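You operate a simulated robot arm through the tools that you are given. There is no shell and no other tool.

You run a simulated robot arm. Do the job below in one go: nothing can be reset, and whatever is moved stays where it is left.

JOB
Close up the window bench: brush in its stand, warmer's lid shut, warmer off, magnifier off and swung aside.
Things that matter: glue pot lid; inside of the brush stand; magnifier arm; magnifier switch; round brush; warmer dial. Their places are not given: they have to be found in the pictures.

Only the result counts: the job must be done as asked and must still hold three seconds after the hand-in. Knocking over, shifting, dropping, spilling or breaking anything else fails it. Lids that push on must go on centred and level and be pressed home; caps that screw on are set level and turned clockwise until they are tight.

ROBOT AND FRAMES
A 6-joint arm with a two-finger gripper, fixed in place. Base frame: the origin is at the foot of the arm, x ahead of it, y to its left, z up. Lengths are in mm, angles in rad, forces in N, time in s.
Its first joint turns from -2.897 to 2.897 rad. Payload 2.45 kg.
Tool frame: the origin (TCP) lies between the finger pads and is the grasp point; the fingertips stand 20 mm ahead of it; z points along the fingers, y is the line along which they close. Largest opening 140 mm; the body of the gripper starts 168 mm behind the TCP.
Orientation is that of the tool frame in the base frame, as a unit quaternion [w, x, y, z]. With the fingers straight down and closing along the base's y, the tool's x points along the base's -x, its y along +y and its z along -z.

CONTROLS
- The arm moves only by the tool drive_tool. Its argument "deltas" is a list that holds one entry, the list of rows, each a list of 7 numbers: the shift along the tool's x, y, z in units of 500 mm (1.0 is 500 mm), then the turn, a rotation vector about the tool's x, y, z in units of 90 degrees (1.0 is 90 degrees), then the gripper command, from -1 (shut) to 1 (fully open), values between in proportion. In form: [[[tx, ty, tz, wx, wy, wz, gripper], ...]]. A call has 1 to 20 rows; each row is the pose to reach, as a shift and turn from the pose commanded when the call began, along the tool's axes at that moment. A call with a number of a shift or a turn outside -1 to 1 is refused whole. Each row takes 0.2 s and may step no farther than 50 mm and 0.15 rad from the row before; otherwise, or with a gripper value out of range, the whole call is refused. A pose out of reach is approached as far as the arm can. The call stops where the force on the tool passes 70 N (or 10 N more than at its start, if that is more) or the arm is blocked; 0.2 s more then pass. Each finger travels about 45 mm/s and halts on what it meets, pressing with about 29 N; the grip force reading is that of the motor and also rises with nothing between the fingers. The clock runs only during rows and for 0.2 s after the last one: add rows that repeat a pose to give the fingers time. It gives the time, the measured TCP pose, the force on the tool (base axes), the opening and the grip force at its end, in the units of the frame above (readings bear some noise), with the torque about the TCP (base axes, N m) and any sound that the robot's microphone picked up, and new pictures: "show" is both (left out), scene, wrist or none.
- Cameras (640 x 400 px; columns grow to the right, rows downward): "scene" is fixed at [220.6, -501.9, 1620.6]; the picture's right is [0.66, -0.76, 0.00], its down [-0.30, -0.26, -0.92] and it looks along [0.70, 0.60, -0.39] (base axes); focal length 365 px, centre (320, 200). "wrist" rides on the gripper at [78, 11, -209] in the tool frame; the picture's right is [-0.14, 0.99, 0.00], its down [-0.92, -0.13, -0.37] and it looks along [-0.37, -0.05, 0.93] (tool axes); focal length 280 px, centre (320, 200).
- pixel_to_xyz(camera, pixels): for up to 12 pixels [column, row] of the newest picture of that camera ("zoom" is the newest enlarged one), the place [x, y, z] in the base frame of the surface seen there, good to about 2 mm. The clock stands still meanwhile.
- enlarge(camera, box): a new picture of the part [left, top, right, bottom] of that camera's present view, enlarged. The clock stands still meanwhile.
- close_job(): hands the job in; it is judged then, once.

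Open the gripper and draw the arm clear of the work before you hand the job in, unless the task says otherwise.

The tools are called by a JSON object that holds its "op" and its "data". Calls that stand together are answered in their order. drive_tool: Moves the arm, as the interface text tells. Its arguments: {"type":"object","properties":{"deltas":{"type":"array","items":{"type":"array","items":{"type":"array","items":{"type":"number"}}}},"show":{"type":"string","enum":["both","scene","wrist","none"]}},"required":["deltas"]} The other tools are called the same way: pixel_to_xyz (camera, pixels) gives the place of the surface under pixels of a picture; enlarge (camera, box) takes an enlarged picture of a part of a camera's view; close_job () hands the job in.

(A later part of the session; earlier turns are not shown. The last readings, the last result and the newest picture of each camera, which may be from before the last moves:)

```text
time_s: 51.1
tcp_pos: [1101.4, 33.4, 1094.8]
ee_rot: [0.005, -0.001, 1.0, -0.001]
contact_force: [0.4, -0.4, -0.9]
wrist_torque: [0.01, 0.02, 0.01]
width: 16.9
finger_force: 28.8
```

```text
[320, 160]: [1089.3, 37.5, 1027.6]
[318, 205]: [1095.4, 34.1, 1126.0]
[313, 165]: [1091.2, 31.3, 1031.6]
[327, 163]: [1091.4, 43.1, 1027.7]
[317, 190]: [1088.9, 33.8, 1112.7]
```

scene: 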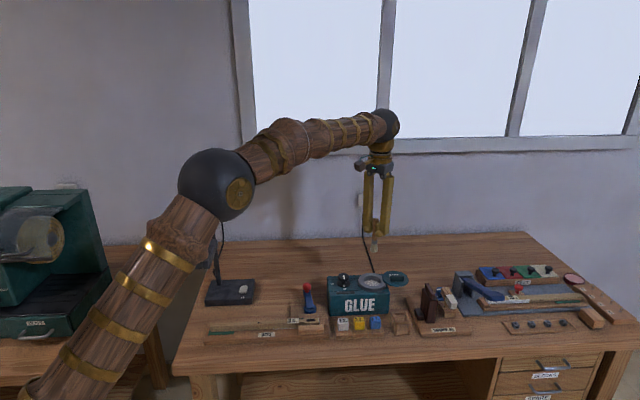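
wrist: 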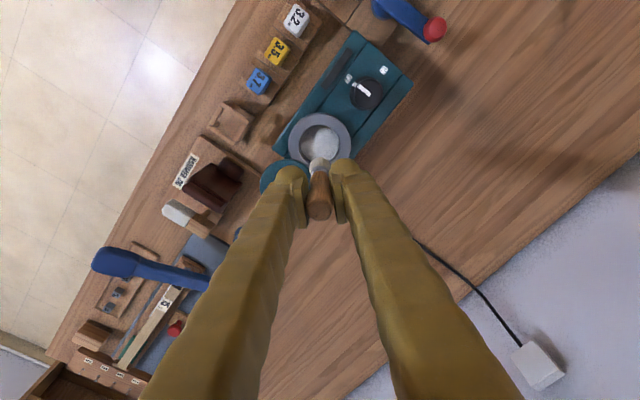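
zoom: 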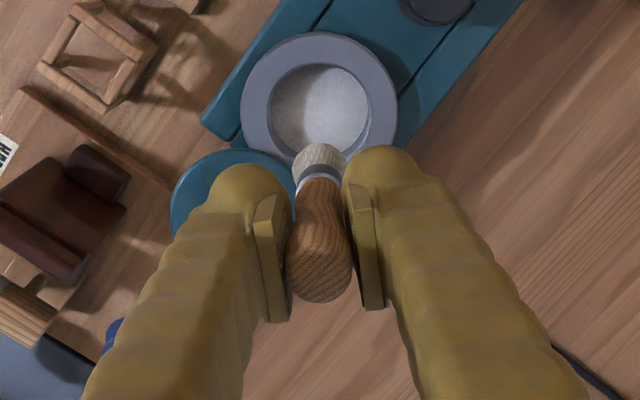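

The brush's lower end hangs about 85 mm below the TCP. I carry it at this height to above the stand's centre (1054.6,−105.3).

{"op": "drive_tool", "data": {"deltas": [[[0.0157, -0.0462, 0, 0, 0, 0, -0.9], [0.0314, -0.0924, 0, 0, 0, 0, -0.9], [0.047, -0.1386, 0, 0, 0, 0, -0.9], [0.0627, -0.1848, 0, 0, 0, 0, -0.9], [0.0784, -0.231, 0, 0, 0, 0, -0.9], [0.0941, -0.2772, 0, 0, 0, 0, -0.9], [0.0941, -0.2772, 0, 0, 0, 0, -0.9], [0.0941, -0.2772, 0.08, 0, 0, 0, -0.9], [0.0941, -0.2772, 0.16, 0, 0, 0, -0.9], [0.0941, -0.2772, 0.24, 0, 0, 0, -0.9], [0.0941, -0.2772, 0.24, 0, 0, 0, -0.9]]], "show": "both"}}

{"op": "enlarge", "data": {"camera": "scene", "box": [360, 250, 440, 345]}}

{"op": "enlarge", "data": {"camera": "wrist", "box": [260, 110, 380, 230]}}

```text
time_s: 53.5
tcp_pos: [1056.2, -104.3, 972.5]
ee_rot: [0.004, -0.001, 1.0, -0.001]
contact_force: [-0.5, 0.2, -0.9]
wrist_torque: [-0.02, -0.04, 0.0]
width: 16.5
finger_force: 28.3
```

scene: 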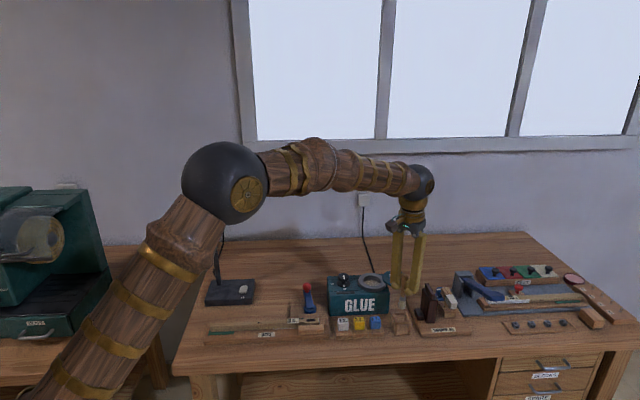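
wrist: 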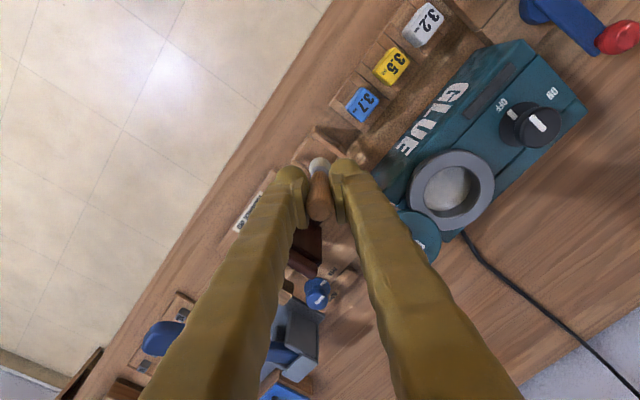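

```text
4.21 times, centred on (400, 298) of scene
```

zoom: 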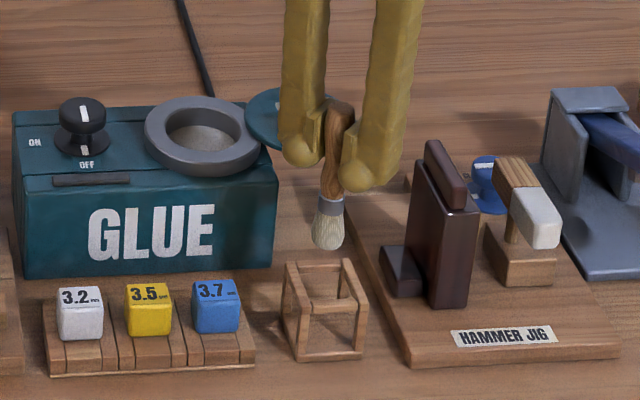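

```text
3.33 times, centred on (320, 170) of wrist
```

zoom: 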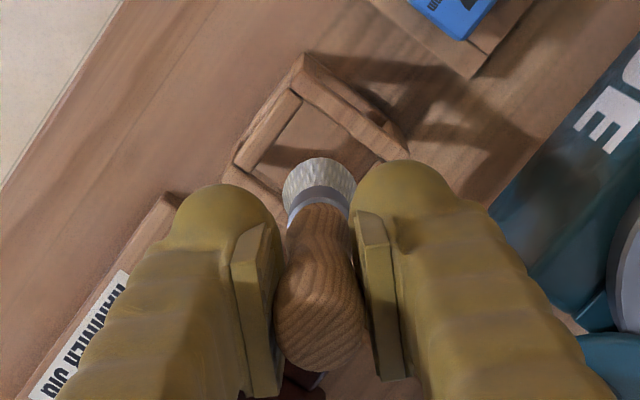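

The brush hangs just above the stand (bristles at scene zoom (328,230), frame below at (325,310)). I check the visible rails from this nearer view against the tool axis before lowering.

{"op": "pixel_to_xyz", "data": {"camera": "zoom", "pixels": [[300, 82], [268, 128], [350, 115], [400, 150], [240, 165], [320, 162], [320, 178], [300, 185], [340, 183], [320, 195]]}}

{"op": "pixel_to_xyz", "data": {"camera": "scene", "pixels": [[402, 307], [402, 304], [402, 300], [399, 306], [405, 306], [401, 314], [394, 315], [407, 314], [400, 323]]}}

{"op": "enlarge", "data": {"camera": "scene", "box": [382, 275, 422, 340]}}

```text
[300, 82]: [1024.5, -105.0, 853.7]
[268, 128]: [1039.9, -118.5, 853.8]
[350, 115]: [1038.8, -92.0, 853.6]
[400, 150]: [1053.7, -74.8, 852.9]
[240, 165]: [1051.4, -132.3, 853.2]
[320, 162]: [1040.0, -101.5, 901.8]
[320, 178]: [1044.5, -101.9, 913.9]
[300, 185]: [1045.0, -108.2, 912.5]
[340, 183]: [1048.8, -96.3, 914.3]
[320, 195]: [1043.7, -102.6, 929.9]
```

```text
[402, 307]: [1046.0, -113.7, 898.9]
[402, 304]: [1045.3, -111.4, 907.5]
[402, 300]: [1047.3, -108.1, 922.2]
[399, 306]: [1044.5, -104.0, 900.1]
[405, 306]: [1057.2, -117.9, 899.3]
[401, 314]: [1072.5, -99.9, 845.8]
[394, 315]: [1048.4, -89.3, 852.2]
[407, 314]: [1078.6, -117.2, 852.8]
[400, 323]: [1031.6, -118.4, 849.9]
```

```text
6.15 times, centred on (402, 308) of scene
```

zoom: 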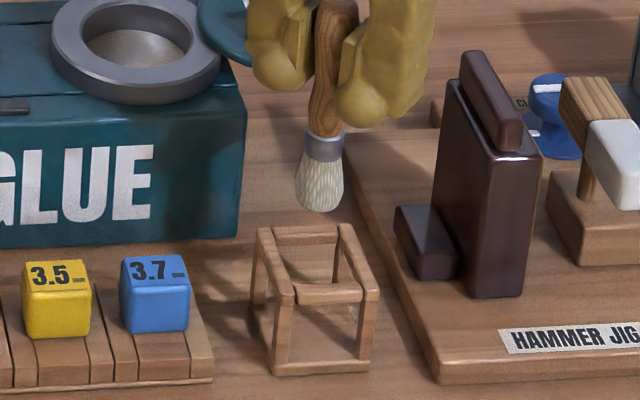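

By the wrist view the stand's centre (zoom 320,159) lies about 2 mm to −x of the tool axis at rail height (320,165). I correct by 2 mm and lower the brush slowly 45 mm into the opening.

{"op": "drive_tool", "data": {"deltas": [[[0.004, 0, 0.0, 0, 0, 0, -0.9], [0.004, 0, 0.02, 0, 0, 0, -0.9], [0.004, 0, 0.04, 0, 0, 0, -0.9], [0.004, 0, 0.06, 0, 0, 0, -0.9], [0.004, 0, 0.08, 0, 0, 0, -0.9], [0.004, 0, 0.09, 0, 0, 0, -0.9], [0.004, 0, 0.09, 0, 0, 0, -0.9]]], "show": "both"}}

{"op": "enlarge", "data": {"camera": "scene", "box": [382, 275, 422, 340]}}

{"op": "enlarge", "data": {"camera": "wrist", "box": [260, 110, 380, 230]}}

```text
time_s: 55.1
tcp_pos: [1053.5, -106.1, 928.6]
ee_rot: [0.004, -0.001, 1.0, -0.001]
contact_force: [1.2, 0.4, -0.6]
wrist_torque: [0.0, -0.01, 0.0]
width: 16.8
finger_force: 29.3
```

scene: 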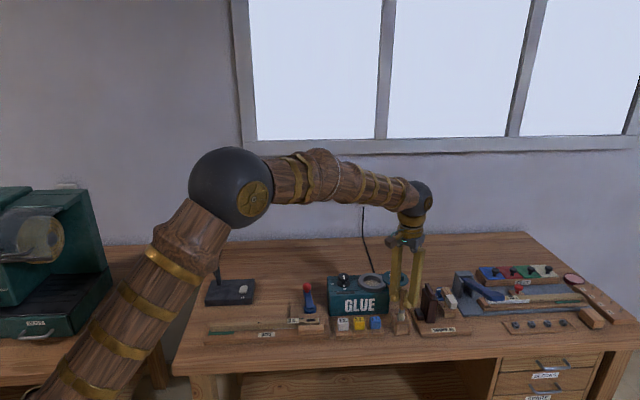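
wrist: 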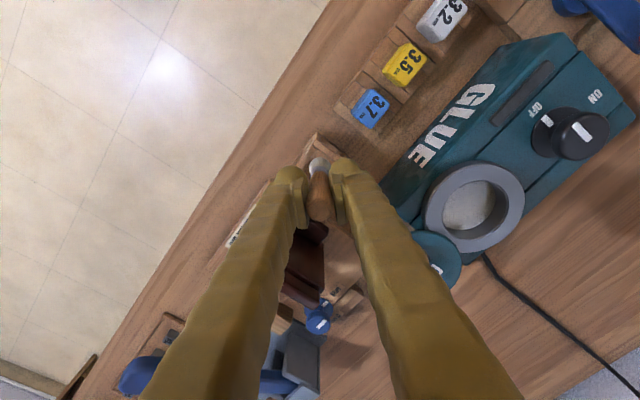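

```text
6.15 times, centred on (402, 308) of scene
```

zoom: 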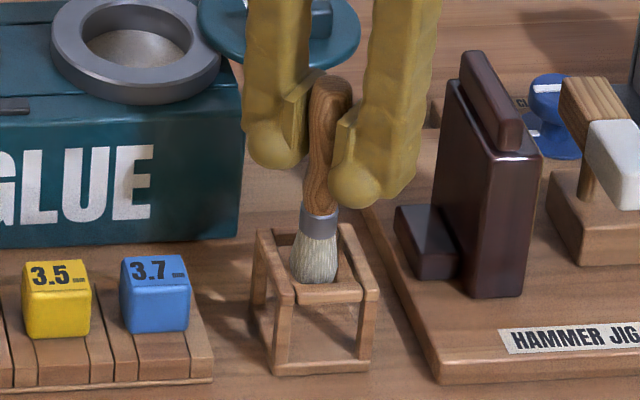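

```text
3.33 times, centred on (320, 170) of wrist
```

zoom: 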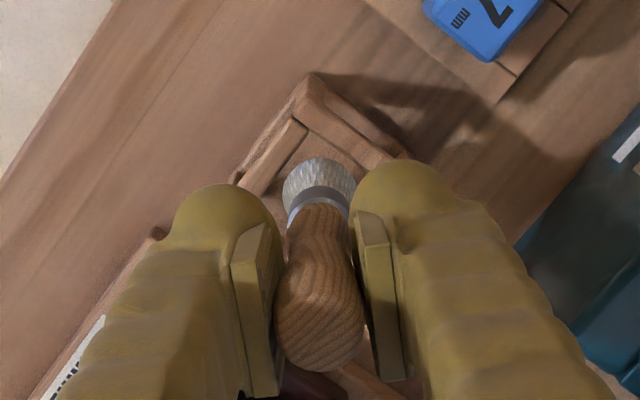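

The bristles are inside the frame with no contact force. I lower another 30 mm slowly, toward the stand's floor.

{"op": "drive_tool", "data": {"deltas": [[[0, 0, 0.012, 0, 0, 0, -0.9], [0, 0, 0.024, 0, 0, 0, -0.9], [0, 0, 0.036, 0, 0, 0, -0.9], [0, 0, 0.046, 0, 0, 0, -0.9], [0, 0, 0.054, 0, 0, 0, -0.9], [0, 0, 0.06, 0, 0, 0, -0.9], [0, 0, 0.06, 0, 0, 0, -0.9]]], "show": "both"}}

{"op": "enlarge", "data": {"camera": "scene", "box": [382, 275, 422, 340]}}

```text
time_s: 56.7
tcp_pos: [1054.2, -104.6, 896.7]
ee_rot: [0.004, -0.001, 1.0, -0.001]
contact_force: [0.2, 0.6, 0.1]
wrist_torque: [-0.01, 0.04, -0.01]
width: 16.8
finger_force: 29.1
```

scene: 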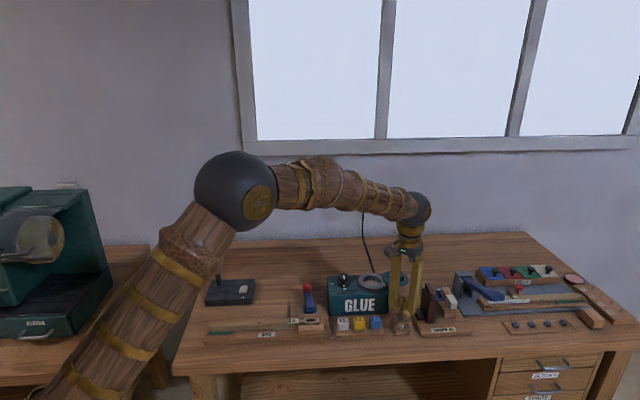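
wrist: 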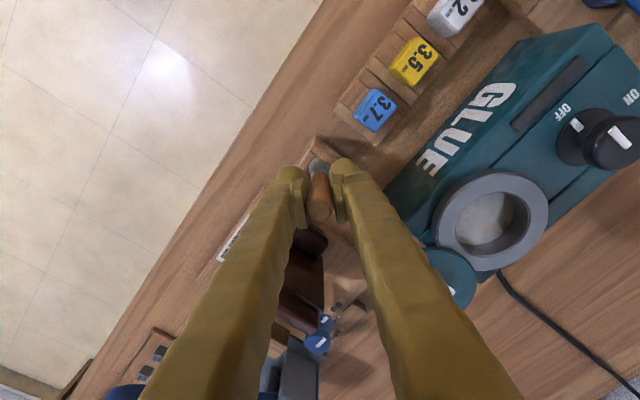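

```text
6.15 times, centred on (402, 308) of scene
```

zoom: 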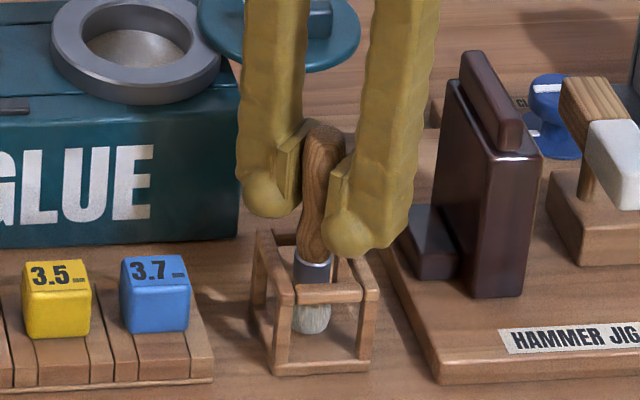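

The brush end is near the stand's floor with no force yet. I lower 4 mm more and read the force.

{"op": "drive_tool", "data": {"deltas": [[[0, 0, 0.004, 0, 0, 0, -0.9], [0, 0, 0.008, 0, 0, 0, -0.9]]], "show": "none"}}

```text
time_s: 57.3
tcp_pos: [1053.6, -105.9, 892.1]
ee_rot: [0.003, -0.001, 1.0, -0.002]
contact_force: [-0.5, -0.5, -0.7]
wrist_torque: [-0.01, -0.01, 0.01]
width: 16.8
finger_force: 29.1
```

No contact yet at TCP z≈892; I go another 4 mm.

{"op": "drive_tool", "data": {"deltas": [[[0, 0, 0.004, 0, 0, 0, -0.9], [0, 0, 0.008, 0, 0, 0, -0.9]]], "show": "scene"}}

{"op": "enlarge", "data": {"camera": "scene", "box": [382, 275, 422, 340]}}

```text
time_s: 57.9
tcp_pos: [1052.7, -103.9, 891.7]
ee_rot: [0.004, -0.001, 1.0, -0.001]
contact_force: [-4.8, 0.6, 19.2]
wrist_torque: [0.03, 0.4, -0.02]
width: 16.9
finger_force: 29.1
```

scene: 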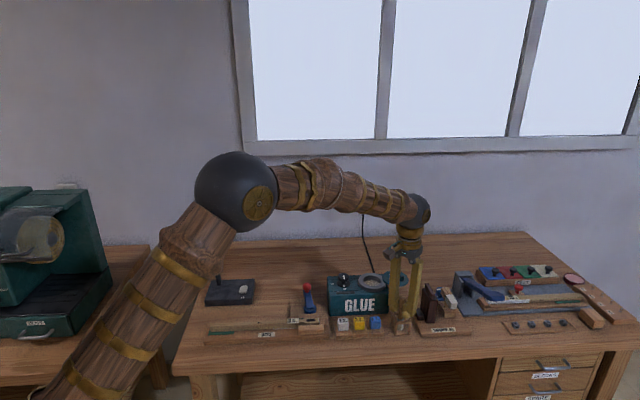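

```text
6.15 times, centred on (402, 308) of scene
```

zoom: 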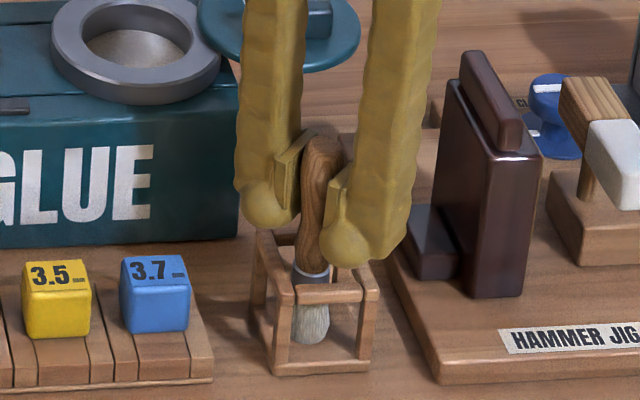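

The brush has touched the floor of the stand (19 N). I ease up 1.5 mm, open the fingers and check that it stands.

{"op": "drive_tool", "data": {"deltas": [[[0, 0, -0.003, 0, 0, 0, -0.9], [0, 0, -0.003, 0, 0, 0, -0.6], [0, 0, -0.003, 0, 0, 0, -0.3], [0, 0, -0.003, 0, 0, 0, -0.3], [0, 0, -0.003, 0, 0, 0, -0.3]]], "show": "both"}}

{"op": "enlarge", "data": {"camera": "wrist", "box": [260, 110, 380, 230]}}

```text
time_s: 59.1
tcp_pos: [1055.0, -104.4, 889.9]
ee_rot: [0.003, -0.001, 1.0, 0.0]
contact_force: [0.7, -0.3, 0.0]
wrist_torque: [0.02, 0.03, -0.02]
width: 48.7
finger_force: 0.1
```

scene: 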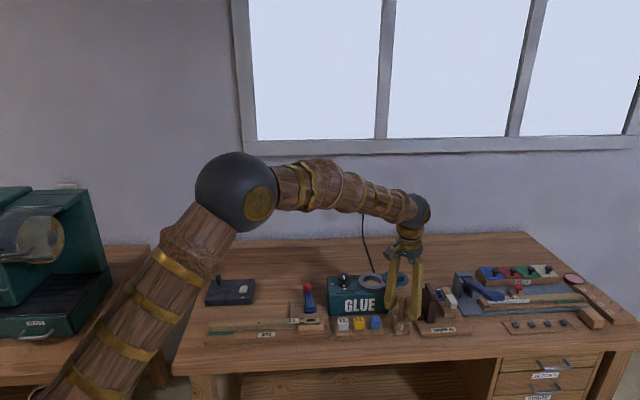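
wrist: 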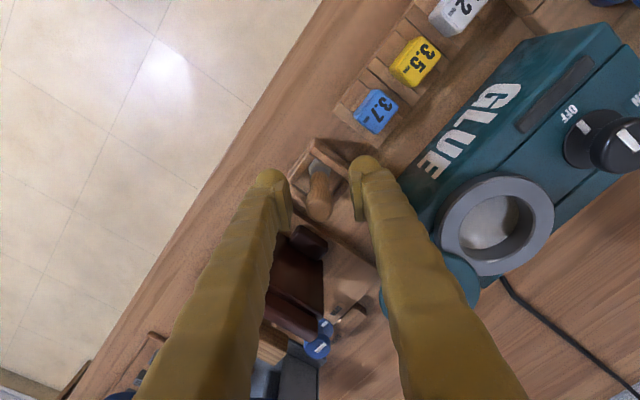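

```text
3.33 times, centred on (320, 170) of wrist
```

zoom: 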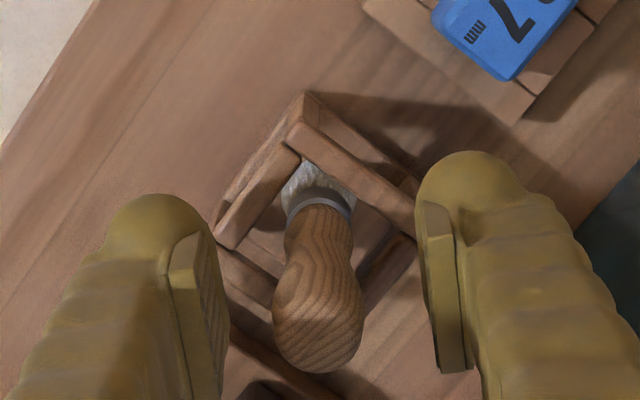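

The brush stands free in the stand. I lift straight up 150 mm and look at it and at the pot's lid.

{"op": "drive_tool", "data": {"deltas": [[[0, 0, -0.05, 0, 0, 0, -0.3], [0, 0, -0.12, 0, 0, 0, -0.3], [0, 0, -0.2, 0, 0, 0, -0.3], [0, 0, -0.29, 0, 0, 0, -0.3], [0, 0, -0.36, 0, 0, 0, -0.3], [0, 0, -0.36, 0, 0, 0, -0.3]]], "show": "both"}}

{"op": "enlarge", "data": {"camera": "scene", "box": [350, 255, 430, 345]}}

{"op": "enlarge", "data": {"camera": "wrist", "box": [280, 120, 480, 290]}}

```text
time_s: 60.5
tcp_pos: [1052.0, -105.5, 1070.5]
ee_rot: [0.004, -0.001, 1.0, -0.001]
contact_force: [-0.2, 0.2, 0.1]
wrist_torque: [0.02, 0.02, 0.0]
width: 48.8
finger_force: 0.1
```

scene: 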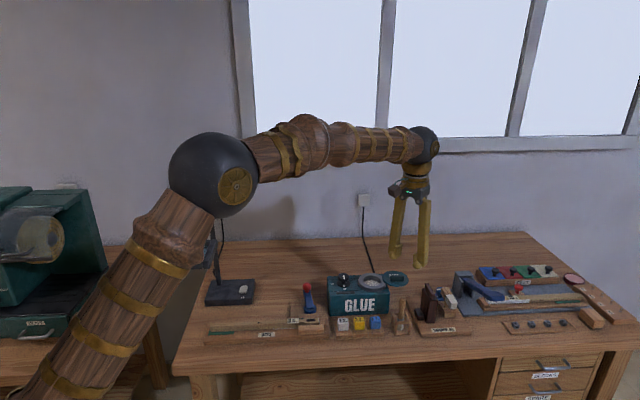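
wrist: 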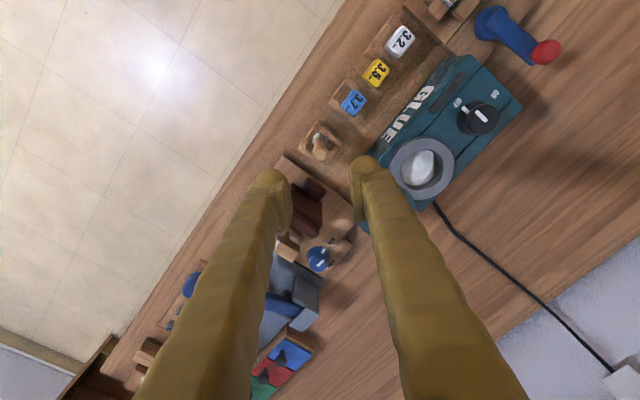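

```text
4.44 times, centred on (390, 300) of scene
```

zoom: 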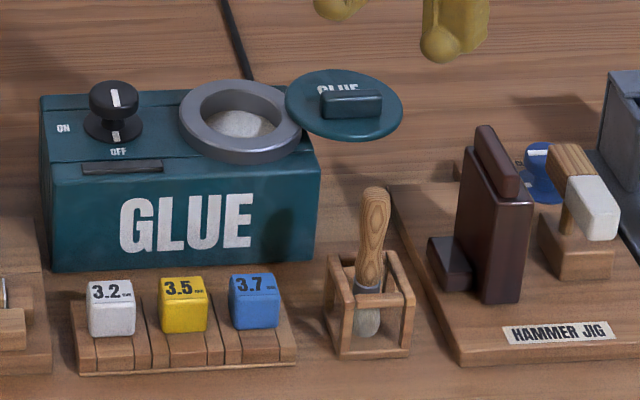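

```text
2.35 times, centred on (380, 205) of wrist
```

zoom: 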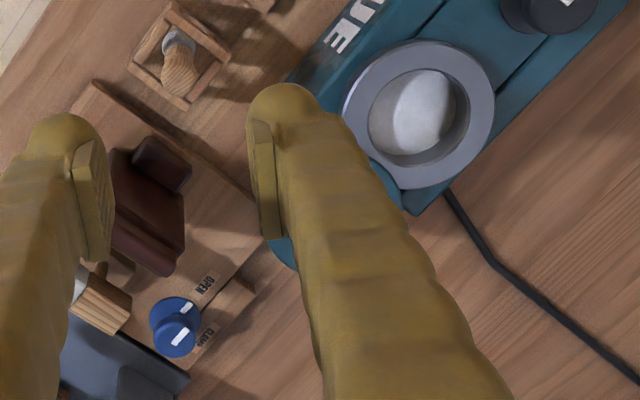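

The brush stands upright in its stand. Now I open the fingers wide and move to about (1020,−20,1150) for a clear look at the lid and how it is hung.

{"op": "drive_tool", "data": {"deltas": [[[0.016, 0.043, -0.04, 0, 0, 0, 0.2], [0.032, 0.086, -0.08, 0, 0, 0, 0.6], [0.048, 0.128, -0.12, 0, 0, 0, 1], [0.064, 0.171, -0.16, 0, 0, 0, 1], [0.064, 0.171, -0.16, 0, 0, 0, 1], [0.064, 0.171, -0.16, 0, 0, 0, 1]]], "show": "both"}}

{"op": "enlarge", "data": {"camera": "wrist", "box": [270, 140, 390, 260]}}

{"op": "enlarge", "data": {"camera": "scene", "box": [360, 262, 420, 300]}}

```text
time_s: 61.9
tcp_pos: [1021.3, -20.4, 1152.1]
ee_rot: [0.004, 0.0, 1.0, -0.002]
contact_force: [0.5, 0.8, -0.9]
wrist_torque: [-0.02, -0.01, 0.02]
width: 140.1
finger_force: 0.0
```

scene: 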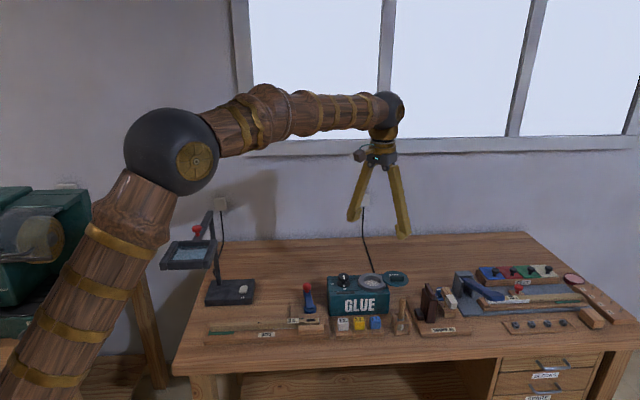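
wrist: 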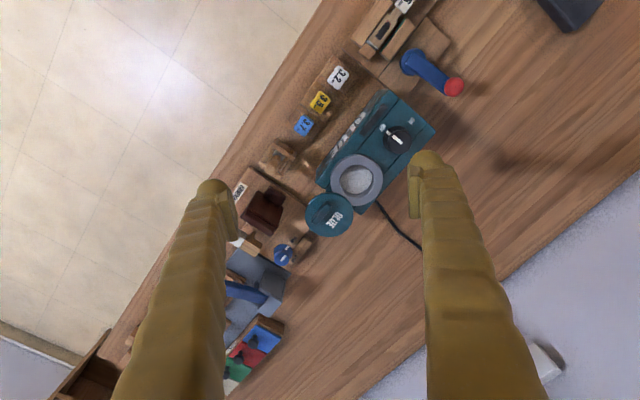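

```text
3.33 times, centred on (330, 200) of wrist
```

zoom: 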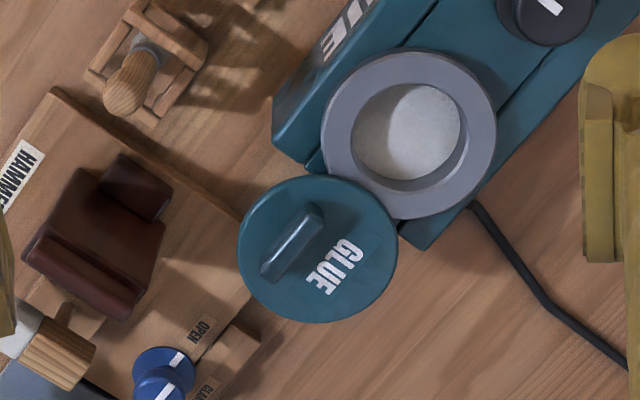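

```text
10.53 times, centred on (390, 281) of scene
```

zoom: 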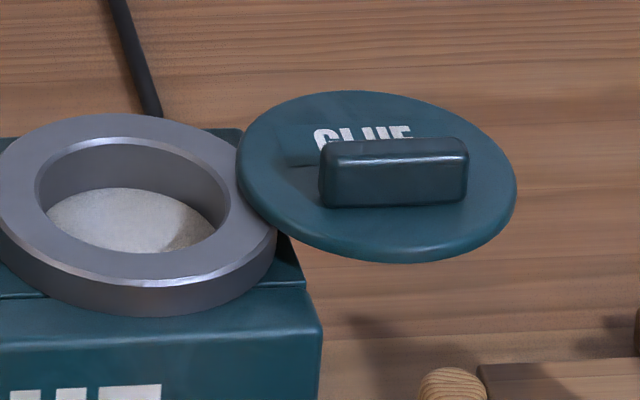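

The lid's centre is displaced from the pot exactly along the bench's right-hand direction, its lower face at rim height, overlapping the rim a little; its handle bar also lies along that line. I measure bar, lid and rim precisely.

{"op": "pixel_to_xyz", "data": {"camera": "scene", "pixels": [[391, 275.5], [403, 275.5], [397, 275.5], [397, 278], [391, 279.5], [403, 279.5], [384, 277], [408, 279], [396, 270.5], [397, 286], [383, 280], [386, 285]]}}

{"op": "enlarge", "data": {"camera": "wrist", "box": [295, 150, 385, 240]}}

```text
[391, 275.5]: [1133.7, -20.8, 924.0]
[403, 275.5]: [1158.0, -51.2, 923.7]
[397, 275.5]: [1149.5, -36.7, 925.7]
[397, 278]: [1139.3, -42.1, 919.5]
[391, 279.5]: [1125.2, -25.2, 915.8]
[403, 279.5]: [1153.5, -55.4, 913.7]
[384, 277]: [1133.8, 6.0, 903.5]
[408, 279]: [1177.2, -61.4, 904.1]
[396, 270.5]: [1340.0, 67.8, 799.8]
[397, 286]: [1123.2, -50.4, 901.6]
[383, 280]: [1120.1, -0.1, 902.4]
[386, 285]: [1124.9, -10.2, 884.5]
```

```text
4.44 times, centred on (340, 195) of wrist
```

zoom: 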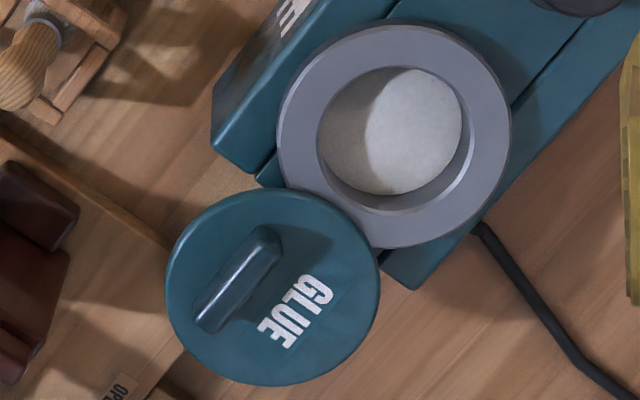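

The bar is set toward the front of the lid. I measure lid edges, bar and pot rim in this enlarged wrist view.

{"op": "pixel_to_xyz", "data": {"camera": "zoom", "pixels": [[172, 290], [374, 275], [285, 195], [262, 380], [200, 220], [345, 355], [262, 240], [212, 318], [238, 278], [250, 290], [228, 268], [272, 287]]}}

{"op": "pixel_to_xyz", "data": {"camera": "zoom", "pixels": [[283, 140], [505, 130], [400, 25], [385, 242], [325, 165], [465, 120], [400, 72], [390, 205], [395, 262], [380, 255], [270, 178], [330, 200]]}}

```text
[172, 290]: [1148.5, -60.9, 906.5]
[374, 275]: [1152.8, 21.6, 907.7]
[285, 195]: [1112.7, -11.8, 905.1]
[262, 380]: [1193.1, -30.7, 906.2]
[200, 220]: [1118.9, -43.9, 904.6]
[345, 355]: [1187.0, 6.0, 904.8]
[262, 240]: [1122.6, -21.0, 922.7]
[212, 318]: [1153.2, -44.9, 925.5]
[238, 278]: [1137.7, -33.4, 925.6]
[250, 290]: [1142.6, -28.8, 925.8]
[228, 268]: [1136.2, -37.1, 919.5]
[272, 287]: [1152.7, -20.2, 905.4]
```

```text
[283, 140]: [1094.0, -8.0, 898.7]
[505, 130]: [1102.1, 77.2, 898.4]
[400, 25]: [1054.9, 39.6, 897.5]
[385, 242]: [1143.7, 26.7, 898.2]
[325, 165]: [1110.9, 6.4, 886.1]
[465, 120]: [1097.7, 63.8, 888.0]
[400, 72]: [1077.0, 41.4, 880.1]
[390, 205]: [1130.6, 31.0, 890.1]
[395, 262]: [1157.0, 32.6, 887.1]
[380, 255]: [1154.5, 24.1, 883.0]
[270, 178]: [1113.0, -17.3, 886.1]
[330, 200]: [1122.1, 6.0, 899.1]
```

Lid centre ≈(1153,−20), pot centre ≈(1099,34.5), bar centre ≈(1142,−34) with top at z≈925. I move above the bar, turning so the fingers close across it, and check that this reach works.

{"op": "drive_tool", "data": {"deltas": [[[-0.04, -0.0047, 0.0443, 0, 0, 0.09, 0.4], [-0.08, -0.0093, 0.0887, 0, 0, 0.179, 0], [-0.12, -0.014, 0.133, 0, 0, 0.269, -0.2], [-0.16, -0.0187, 0.1773, 0, 0, 0.358, -0.3], [-0.2, -0.0233, 0.2217, 0, 0, 0.448, -0.3], [-0.2399, -0.028, 0.266, 0, 0, 0.537, -0.3], [-0.2399, -0.028, 0.266, 0, 0, 0.537, -0.3], [-0.2399, -0.028, 0.266, 0, 0, 0.537, -0.3]]], "show": "both"}}

{"op": "enlarge", "data": {"camera": "wrist", "box": [240, 120, 400, 240]}}

```text
time_s: 63.7
tcp_pos: [1140.2, -32.8, 1018.1]
ee_rot: [0.003, 0.409, 0.912, 0.002]
contact_force: [0.0, 0.1, 0.8]
wrist_torque: [-0.01, 0.01, 0.01]
width: 48.9
finger_force: 0.1
```

scene: 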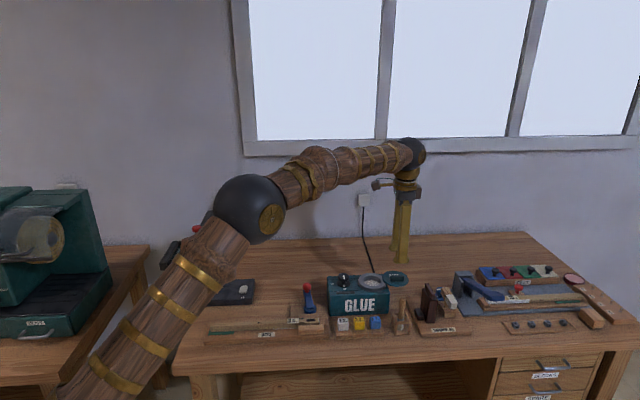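
wrist: 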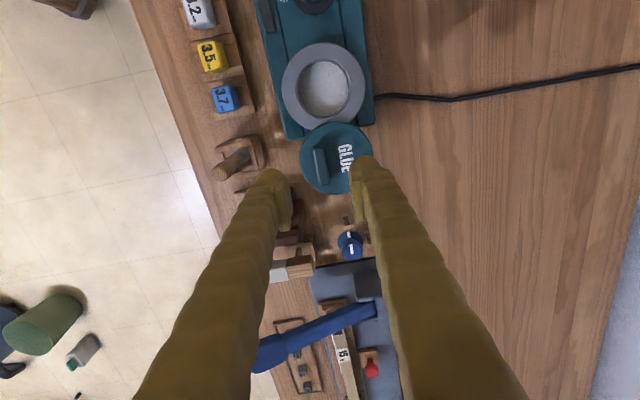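

```text
3.33 times, centred on (320, 180) of wrist
```

zoom: 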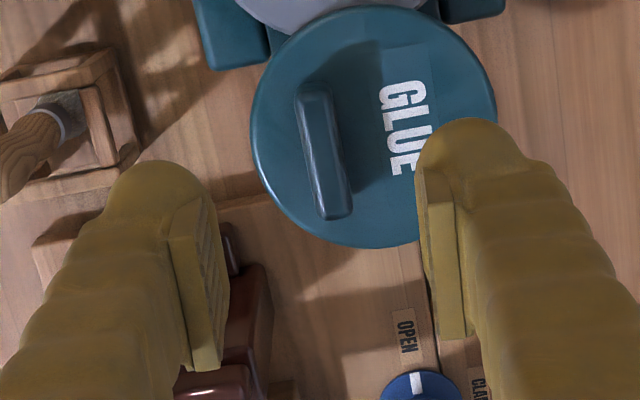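

The tool axis falls right on the bar (zoom 322,150) and the bar is parallel to the pads. I lower to TCP z≈932 so the tips stay just above the lid's top, then look.

{"op": "drive_tool", "data": {"deltas": [[[0, 0, 0.06, 0, 0, 0, -0.3], [0, 0, 0.12, 0, 0, 0, -0.3], [0, 0, 0.155, 0, 0, 0, -0.3], [0, 0, 0.172, 0, 0, 0, -0.3], [0, 0, 0.172, 0, 0, 0, -0.3]]], "show": "wrist"}}

{"op": "enlarge", "data": {"camera": "wrist", "box": [240, 120, 400, 240]}}

```text
time_s: 64.9
tcp_pos: [1140.5, -31.4, 933.2]
ee_rot: [0.003, 0.408, 0.913, 0.001]
contact_force: [-0.2, -0.2, 0.0]
wrist_torque: [0.01, 0.0, 0.01]
width: 48.9
finger_force: 0.0
```

wrist: 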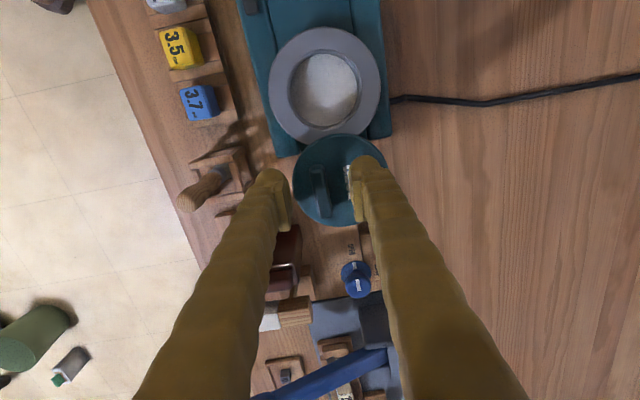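

```text
3.33 times, centred on (320, 180) of wrist
```

zoom: 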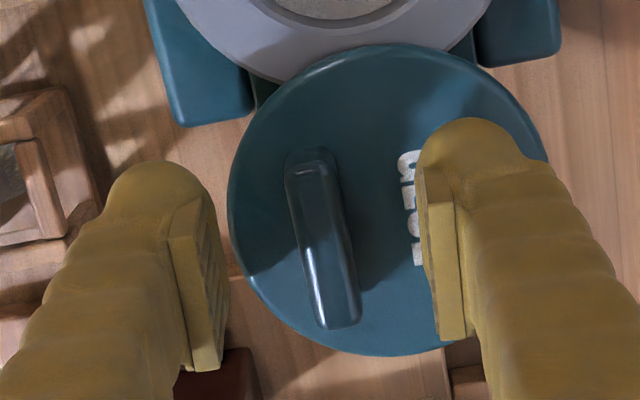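

The bar (zoom 323,238) lies between the pads. I close on it.

{"op": "drive_tool", "data": {"deltas": [[[0, 0, 0, 0, 0, 0, -0.7], [0, 0, 0, 0, 0, 0, -0.9], [0, 0, 0, 0, 0, 0, -0.9], [0, 0, 0, 0, 0, 0, -0.9], [0, 0, 0, 0, 0, 0, -0.9]]], "show": "wrist"}}

{"op": "enlarge", "data": {"camera": "wrist", "box": [240, 120, 400, 240]}}

```text
time_s: 66.1
tcp_pos: [1141.5, -31.8, 932.9]
ee_rot: [0.003, 0.409, 0.913, 0.001]
contact_force: [6.8, 6.1, -1.5]
wrist_torque: [0.05, -0.09, 0.97]
width: 12.9
finger_force: 40.1
```

wrist: 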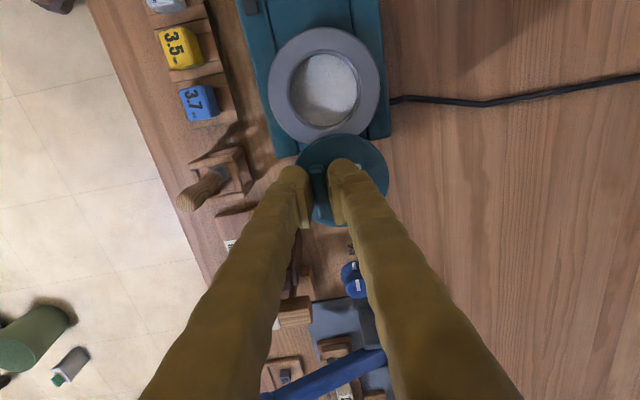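

```text
3.33 times, centred on (320, 180) of wrist
```

zoom: 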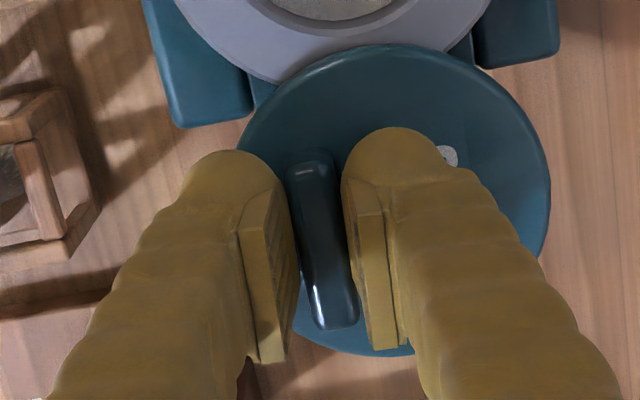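

Gripped (width 12.9). I try a gentle 10 mm slide toward the pot along the tool's +x (bench-left) in 2 mm steps to learn how the lid moves.

{"op": "drive_tool", "data": {"deltas": [[[0.004, 0, 0, 0, 0, 0, -0.9], [0.008, 0, 0, 0, 0, 0, -0.9], [0.012, 0, 0, 0, 0, 0, -0.9], [0.016, 0, 0, 0, 0, 0, -0.9], [0.02, 0, 0, 0, 0, 0, -0.9]]], "show": "wrist"}}

{"op": "enlarge", "data": {"camera": "wrist", "box": [240, 120, 400, 240]}}

```text
time_s: 67.3
tcp_pos: [1134.7, -26.1, 932.2]
ee_rot: [0.003, 0.409, 0.912, 0.001]
contact_force: [9.5, 10.8, -8.1]
wrist_torque: [0.08, -0.11, 0.93]
width: 12.9
finger_force: 39.5
```

wrist: 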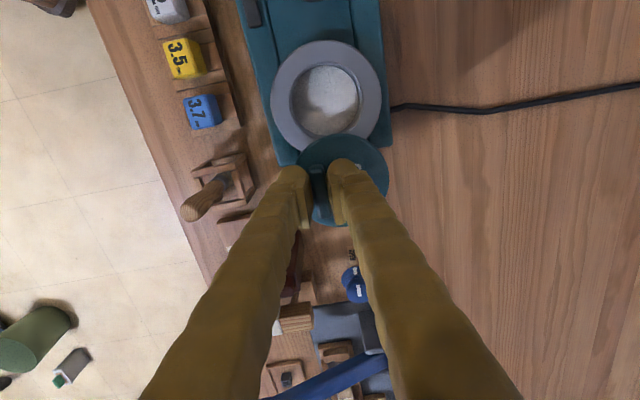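

```text
3.33 times, centred on (320, 180) of wrist
```

zoom: 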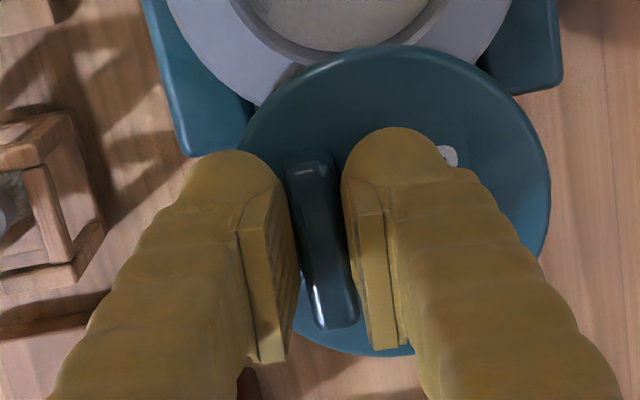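

The lid slides with the hand at low force (about 10 N, mainly across the path), so it is a sliding lid. I ease the sideways load a little and continue 40 mm toward the pot.

{"op": "drive_tool", "data": {"deltas": [[[0.008, 0.0011, 0, 0, 0, -0.01, -0.9], [0.016, 0.0013, 0, 0, 0, -0.015, -0.9], [0.024, 0.0015, 0, 0, 0, -0.015, -0.9], [0.032, 0.0016, 0, 0, 0, -0.015, -0.9], [0.04, 0.0018, 0, 0, 0, -0.015, -0.9], [0.048, 0.0019, 0, 0, 0, -0.015, -0.9], [0.056, 0.0021, 0, 0, 0, -0.015, -0.9], [0.064, 0.0022, 0, 0, 0, -0.015, -0.9], [0.072, 0.0024, 0, 0, 0, -0.015, -0.9], [0.08, 0.0025, 0, 0, 0, -0.015, -0.9]]], "show": "both"}}

{"op": "enlarge", "data": {"camera": "wrist", "box": [220, 80, 420, 240]}}

{"op": "enlarge", "data": {"camera": "scene", "box": [330, 250, 430, 320]}}

```text
time_s: 69.6
tcp_pos: [1107.3, 2.0, 932.7]
ee_rot: [0.003, 0.399, 0.917, -0.001]
contact_force: [-6.0, -5.4, 3.8]
wrist_torque: [-0.08, 0.08, 0.89]
width: 12.5
finger_force: 39.3
stopped in row 10: the force on the tool passed its limit at 72 N (the readings are from after the stop); the commanded pose is now the measured one
```

scene: 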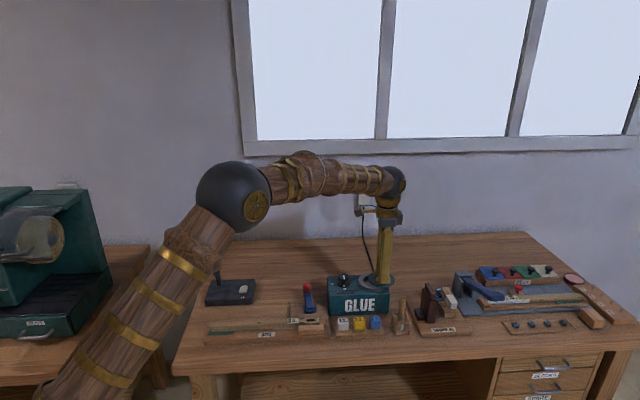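
wrist: 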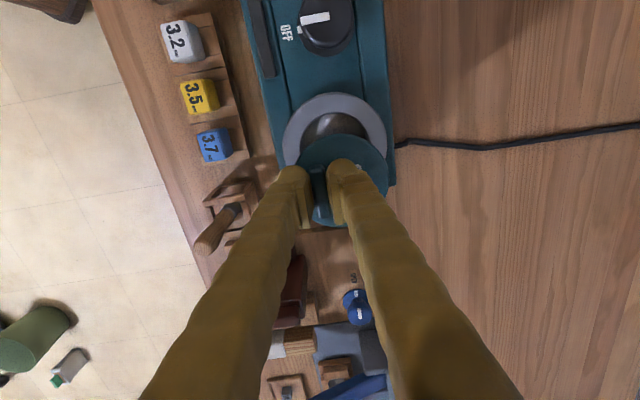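

```text
2.50 times, centred on (320, 160) of wrist
```

zoom: 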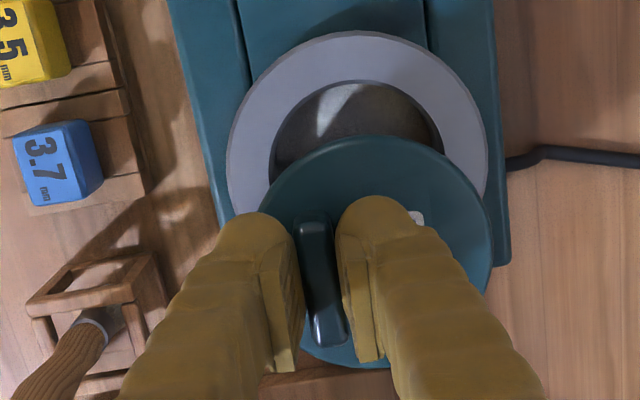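

```text
5.71 times, centred on (380, 285) of scene
```

zoom: 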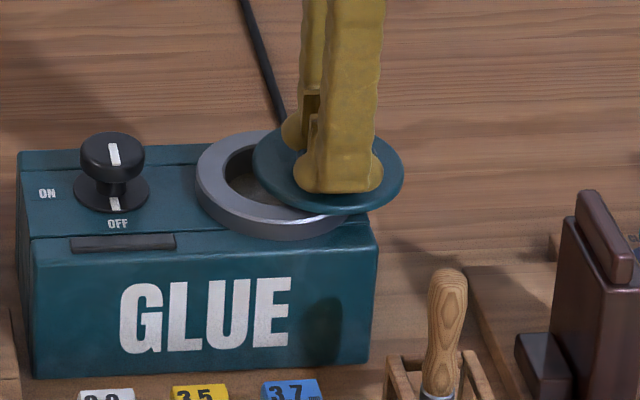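

The lid has travelled about 48 mm without turning; the remaining force is purely sideways (−v), so the slide's line is about 3° off my path, along (−0.706,0.709). I line the tool up with that and continue 20 mm.

{"op": "drive_tool", "data": {"deltas": [[[0.0, -0.0006, 0, 0, 0, -0.01, -0.9], [0.004, -0.0008, 0, 0, 0, -0.02, -0.9], [0.01, -0.0009, 0, 0, 0, -0.02, -0.9], [0.016, -0.0011, 0, 0, 0, -0.02, -0.9], [0.022, -0.0013, 0, 0, 0, -0.02, -0.9], [0.028, -0.0015, 0, 0, 0, -0.02, -0.9], [0.034, -0.0017, 0, 0, 0, -0.02, -0.9], [0.04, -0.0019, 0, 0, 0, -0.02, -0.9]]], "show": "both"}}

{"op": "enlarge", "data": {"camera": "wrist", "box": [220, 80, 420, 240]}}

{"op": "enlarge", "data": {"camera": "scene", "box": [330, 250, 430, 320]}}

```text
time_s: 71.4
tcp_pos: [1093.6, 16.5, 933.2]
ee_rot: [0.002, 0.384, 0.923, 0.0]
contact_force: [-13.7, -13.2, 9.4]
wrist_torque: [-0.02, 0.23, 0.11]
width: 11.8
finger_force: 38.7
```

scene: 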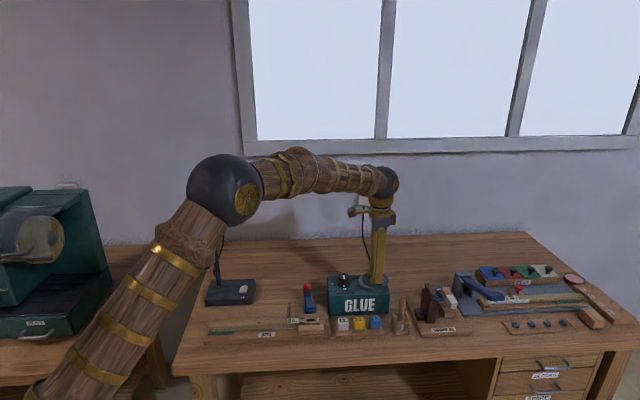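
wrist: 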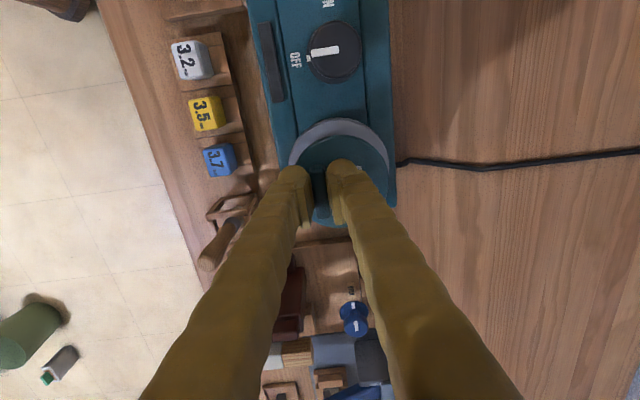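

```text
2.50 times, centred on (320, 160) of wrist
```

zoom: 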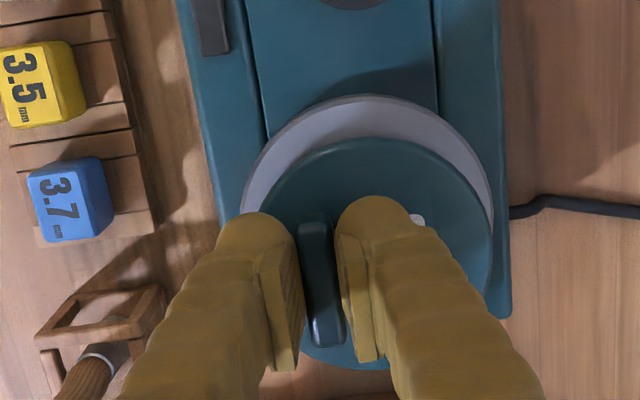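

```text
5.71 times, centred on (380, 285) of scene
```

zoom: 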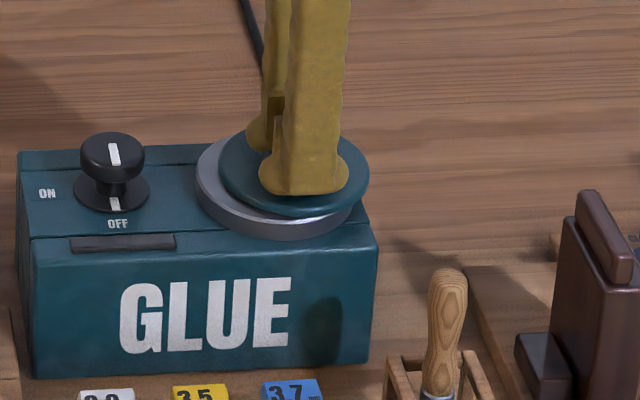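

About 8–11 mm remain by the views (lid edge at scene zoom 218 against rim edge 195). I relieve the sideways load slightly and continue 7 mm.

{"op": "drive_tool", "data": {"deltas": [[[0.0, -0.0013, 0, 0, 0, 0, -0.9], [0.004, -0.0013, 0, 0, 0, 0, -0.9], [0.008, -0.0013, 0, 0, 0, 0, -0.9], [0.011, -0.0013, 0, 0, 0, 0, -0.9], [0.014, -0.0013, 0, 0, 0, 0, -0.9]]], "show": "both"}}

{"op": "enlarge", "data": {"camera": "wrist", "box": [220, 80, 420, 240]}}

{"op": "enlarge", "data": {"camera": "scene", "box": [340, 255, 400, 300]}}

```text
time_s: 72.6
tcp_pos: [1088.8, 19.9, 931.9]
ee_rot: [0.003, 0.384, 0.923, 0.0]
contact_force: [3.4, 4.3, 14.3]
wrist_torque: [0.06, 0.02, 0.12]
width: 12.0
finger_force: 38.5
```

scene: 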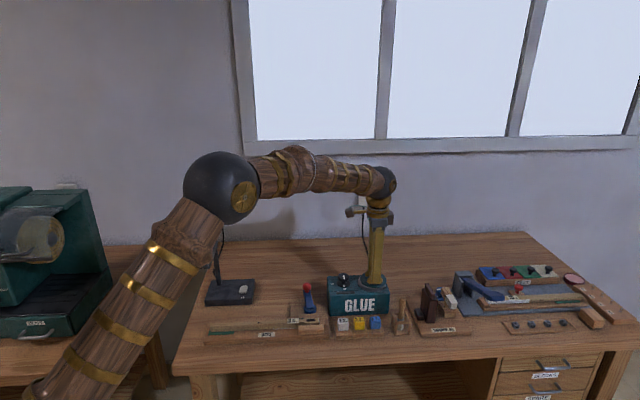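
wrist: 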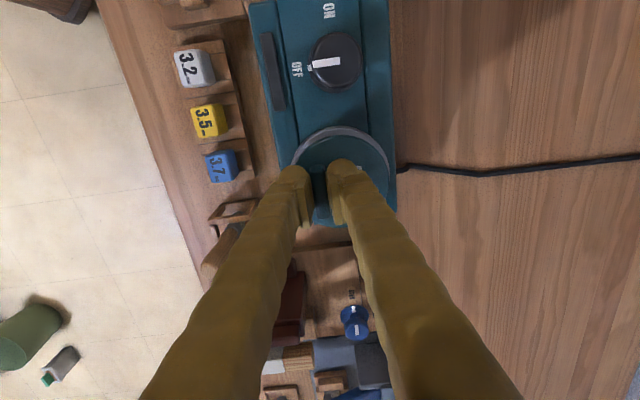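

```text
2.50 times, centred on (320, 160) of wrist
```

zoom: 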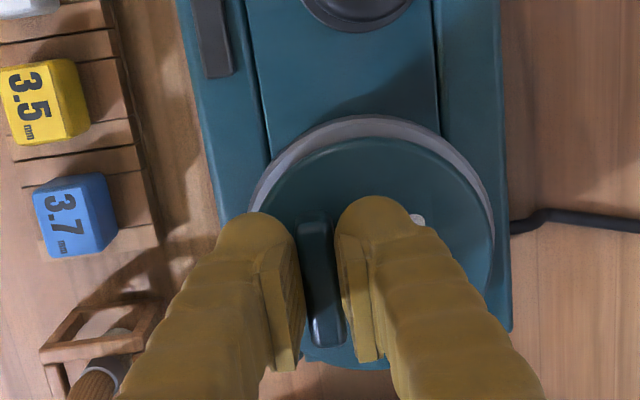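

```text
8.89 times, centred on (370, 278) of scene
```

zoom: 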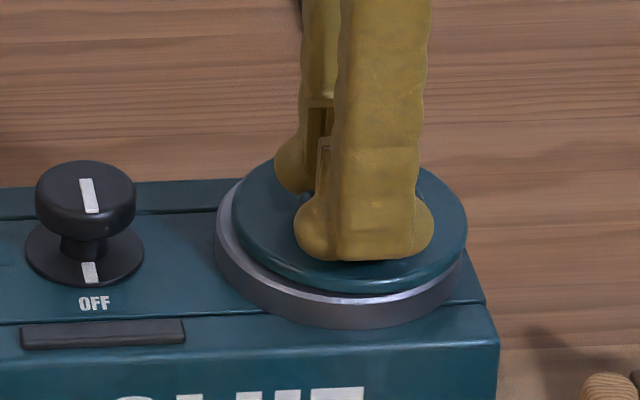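

About 4 mm remain by both views. I continue in 1 mm steps, watching for the end stop.

{"op": "drive_tool", "data": {"deltas": [[[0.002, 0, 0, 0, 0, 0, -0.9], [0.004, 0, 0, 0, 0, 0, -0.9], [0.006, 0, 0, 0, 0, 0, -0.9], [0.008, 0, 0, 0, 0, 0, -0.9]]], "show": "both"}}

{"op": "enlarge", "data": {"camera": "wrist", "box": [220, 80, 420, 240]}}

{"op": "enlarge", "data": {"camera": "scene", "box": [340, 255, 400, 300]}}

```text
time_s: 73.6
tcp_pos: [1085.3, 23.8, 931.7]
ee_rot: [0.003, 0.384, 0.923, -0.001]
contact_force: [21.9, 14.5, 10.6]
wrist_torque: [0.16, -0.18, 0.08]
width: 11.8
finger_force: 38.8
```

scene: 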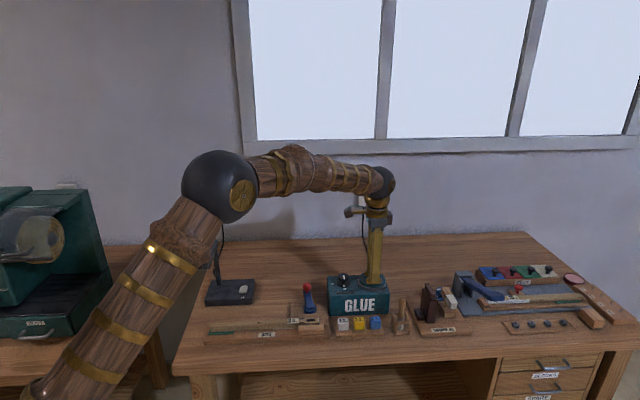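
wrist: 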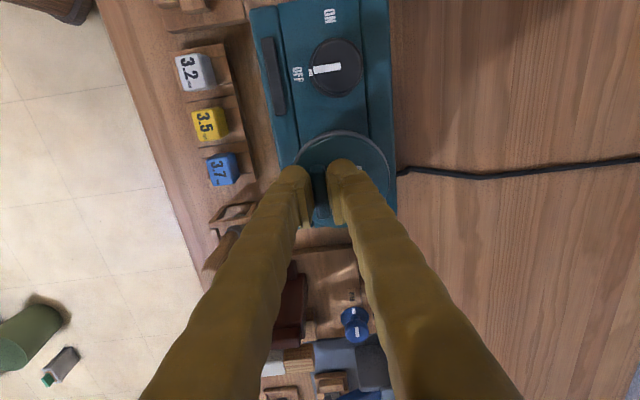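

```text
2.50 times, centred on (320, 160) of wrist
```

zoom: 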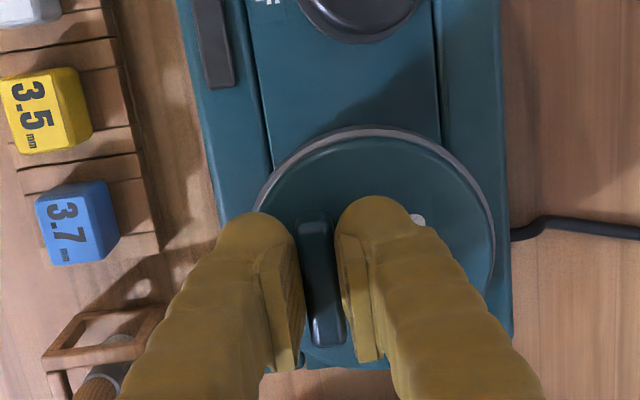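

```text
8.89 times, centred on (370, 278) of scene
```

zoom: 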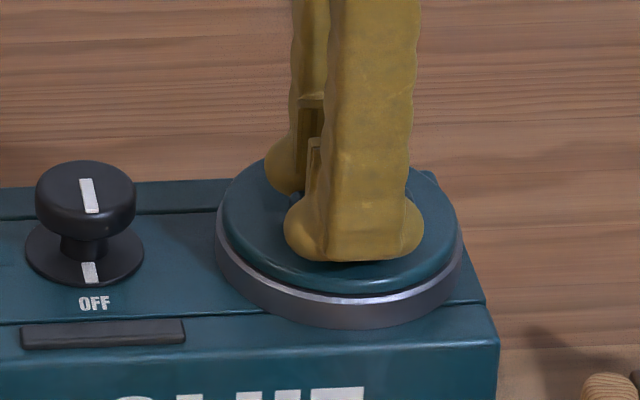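

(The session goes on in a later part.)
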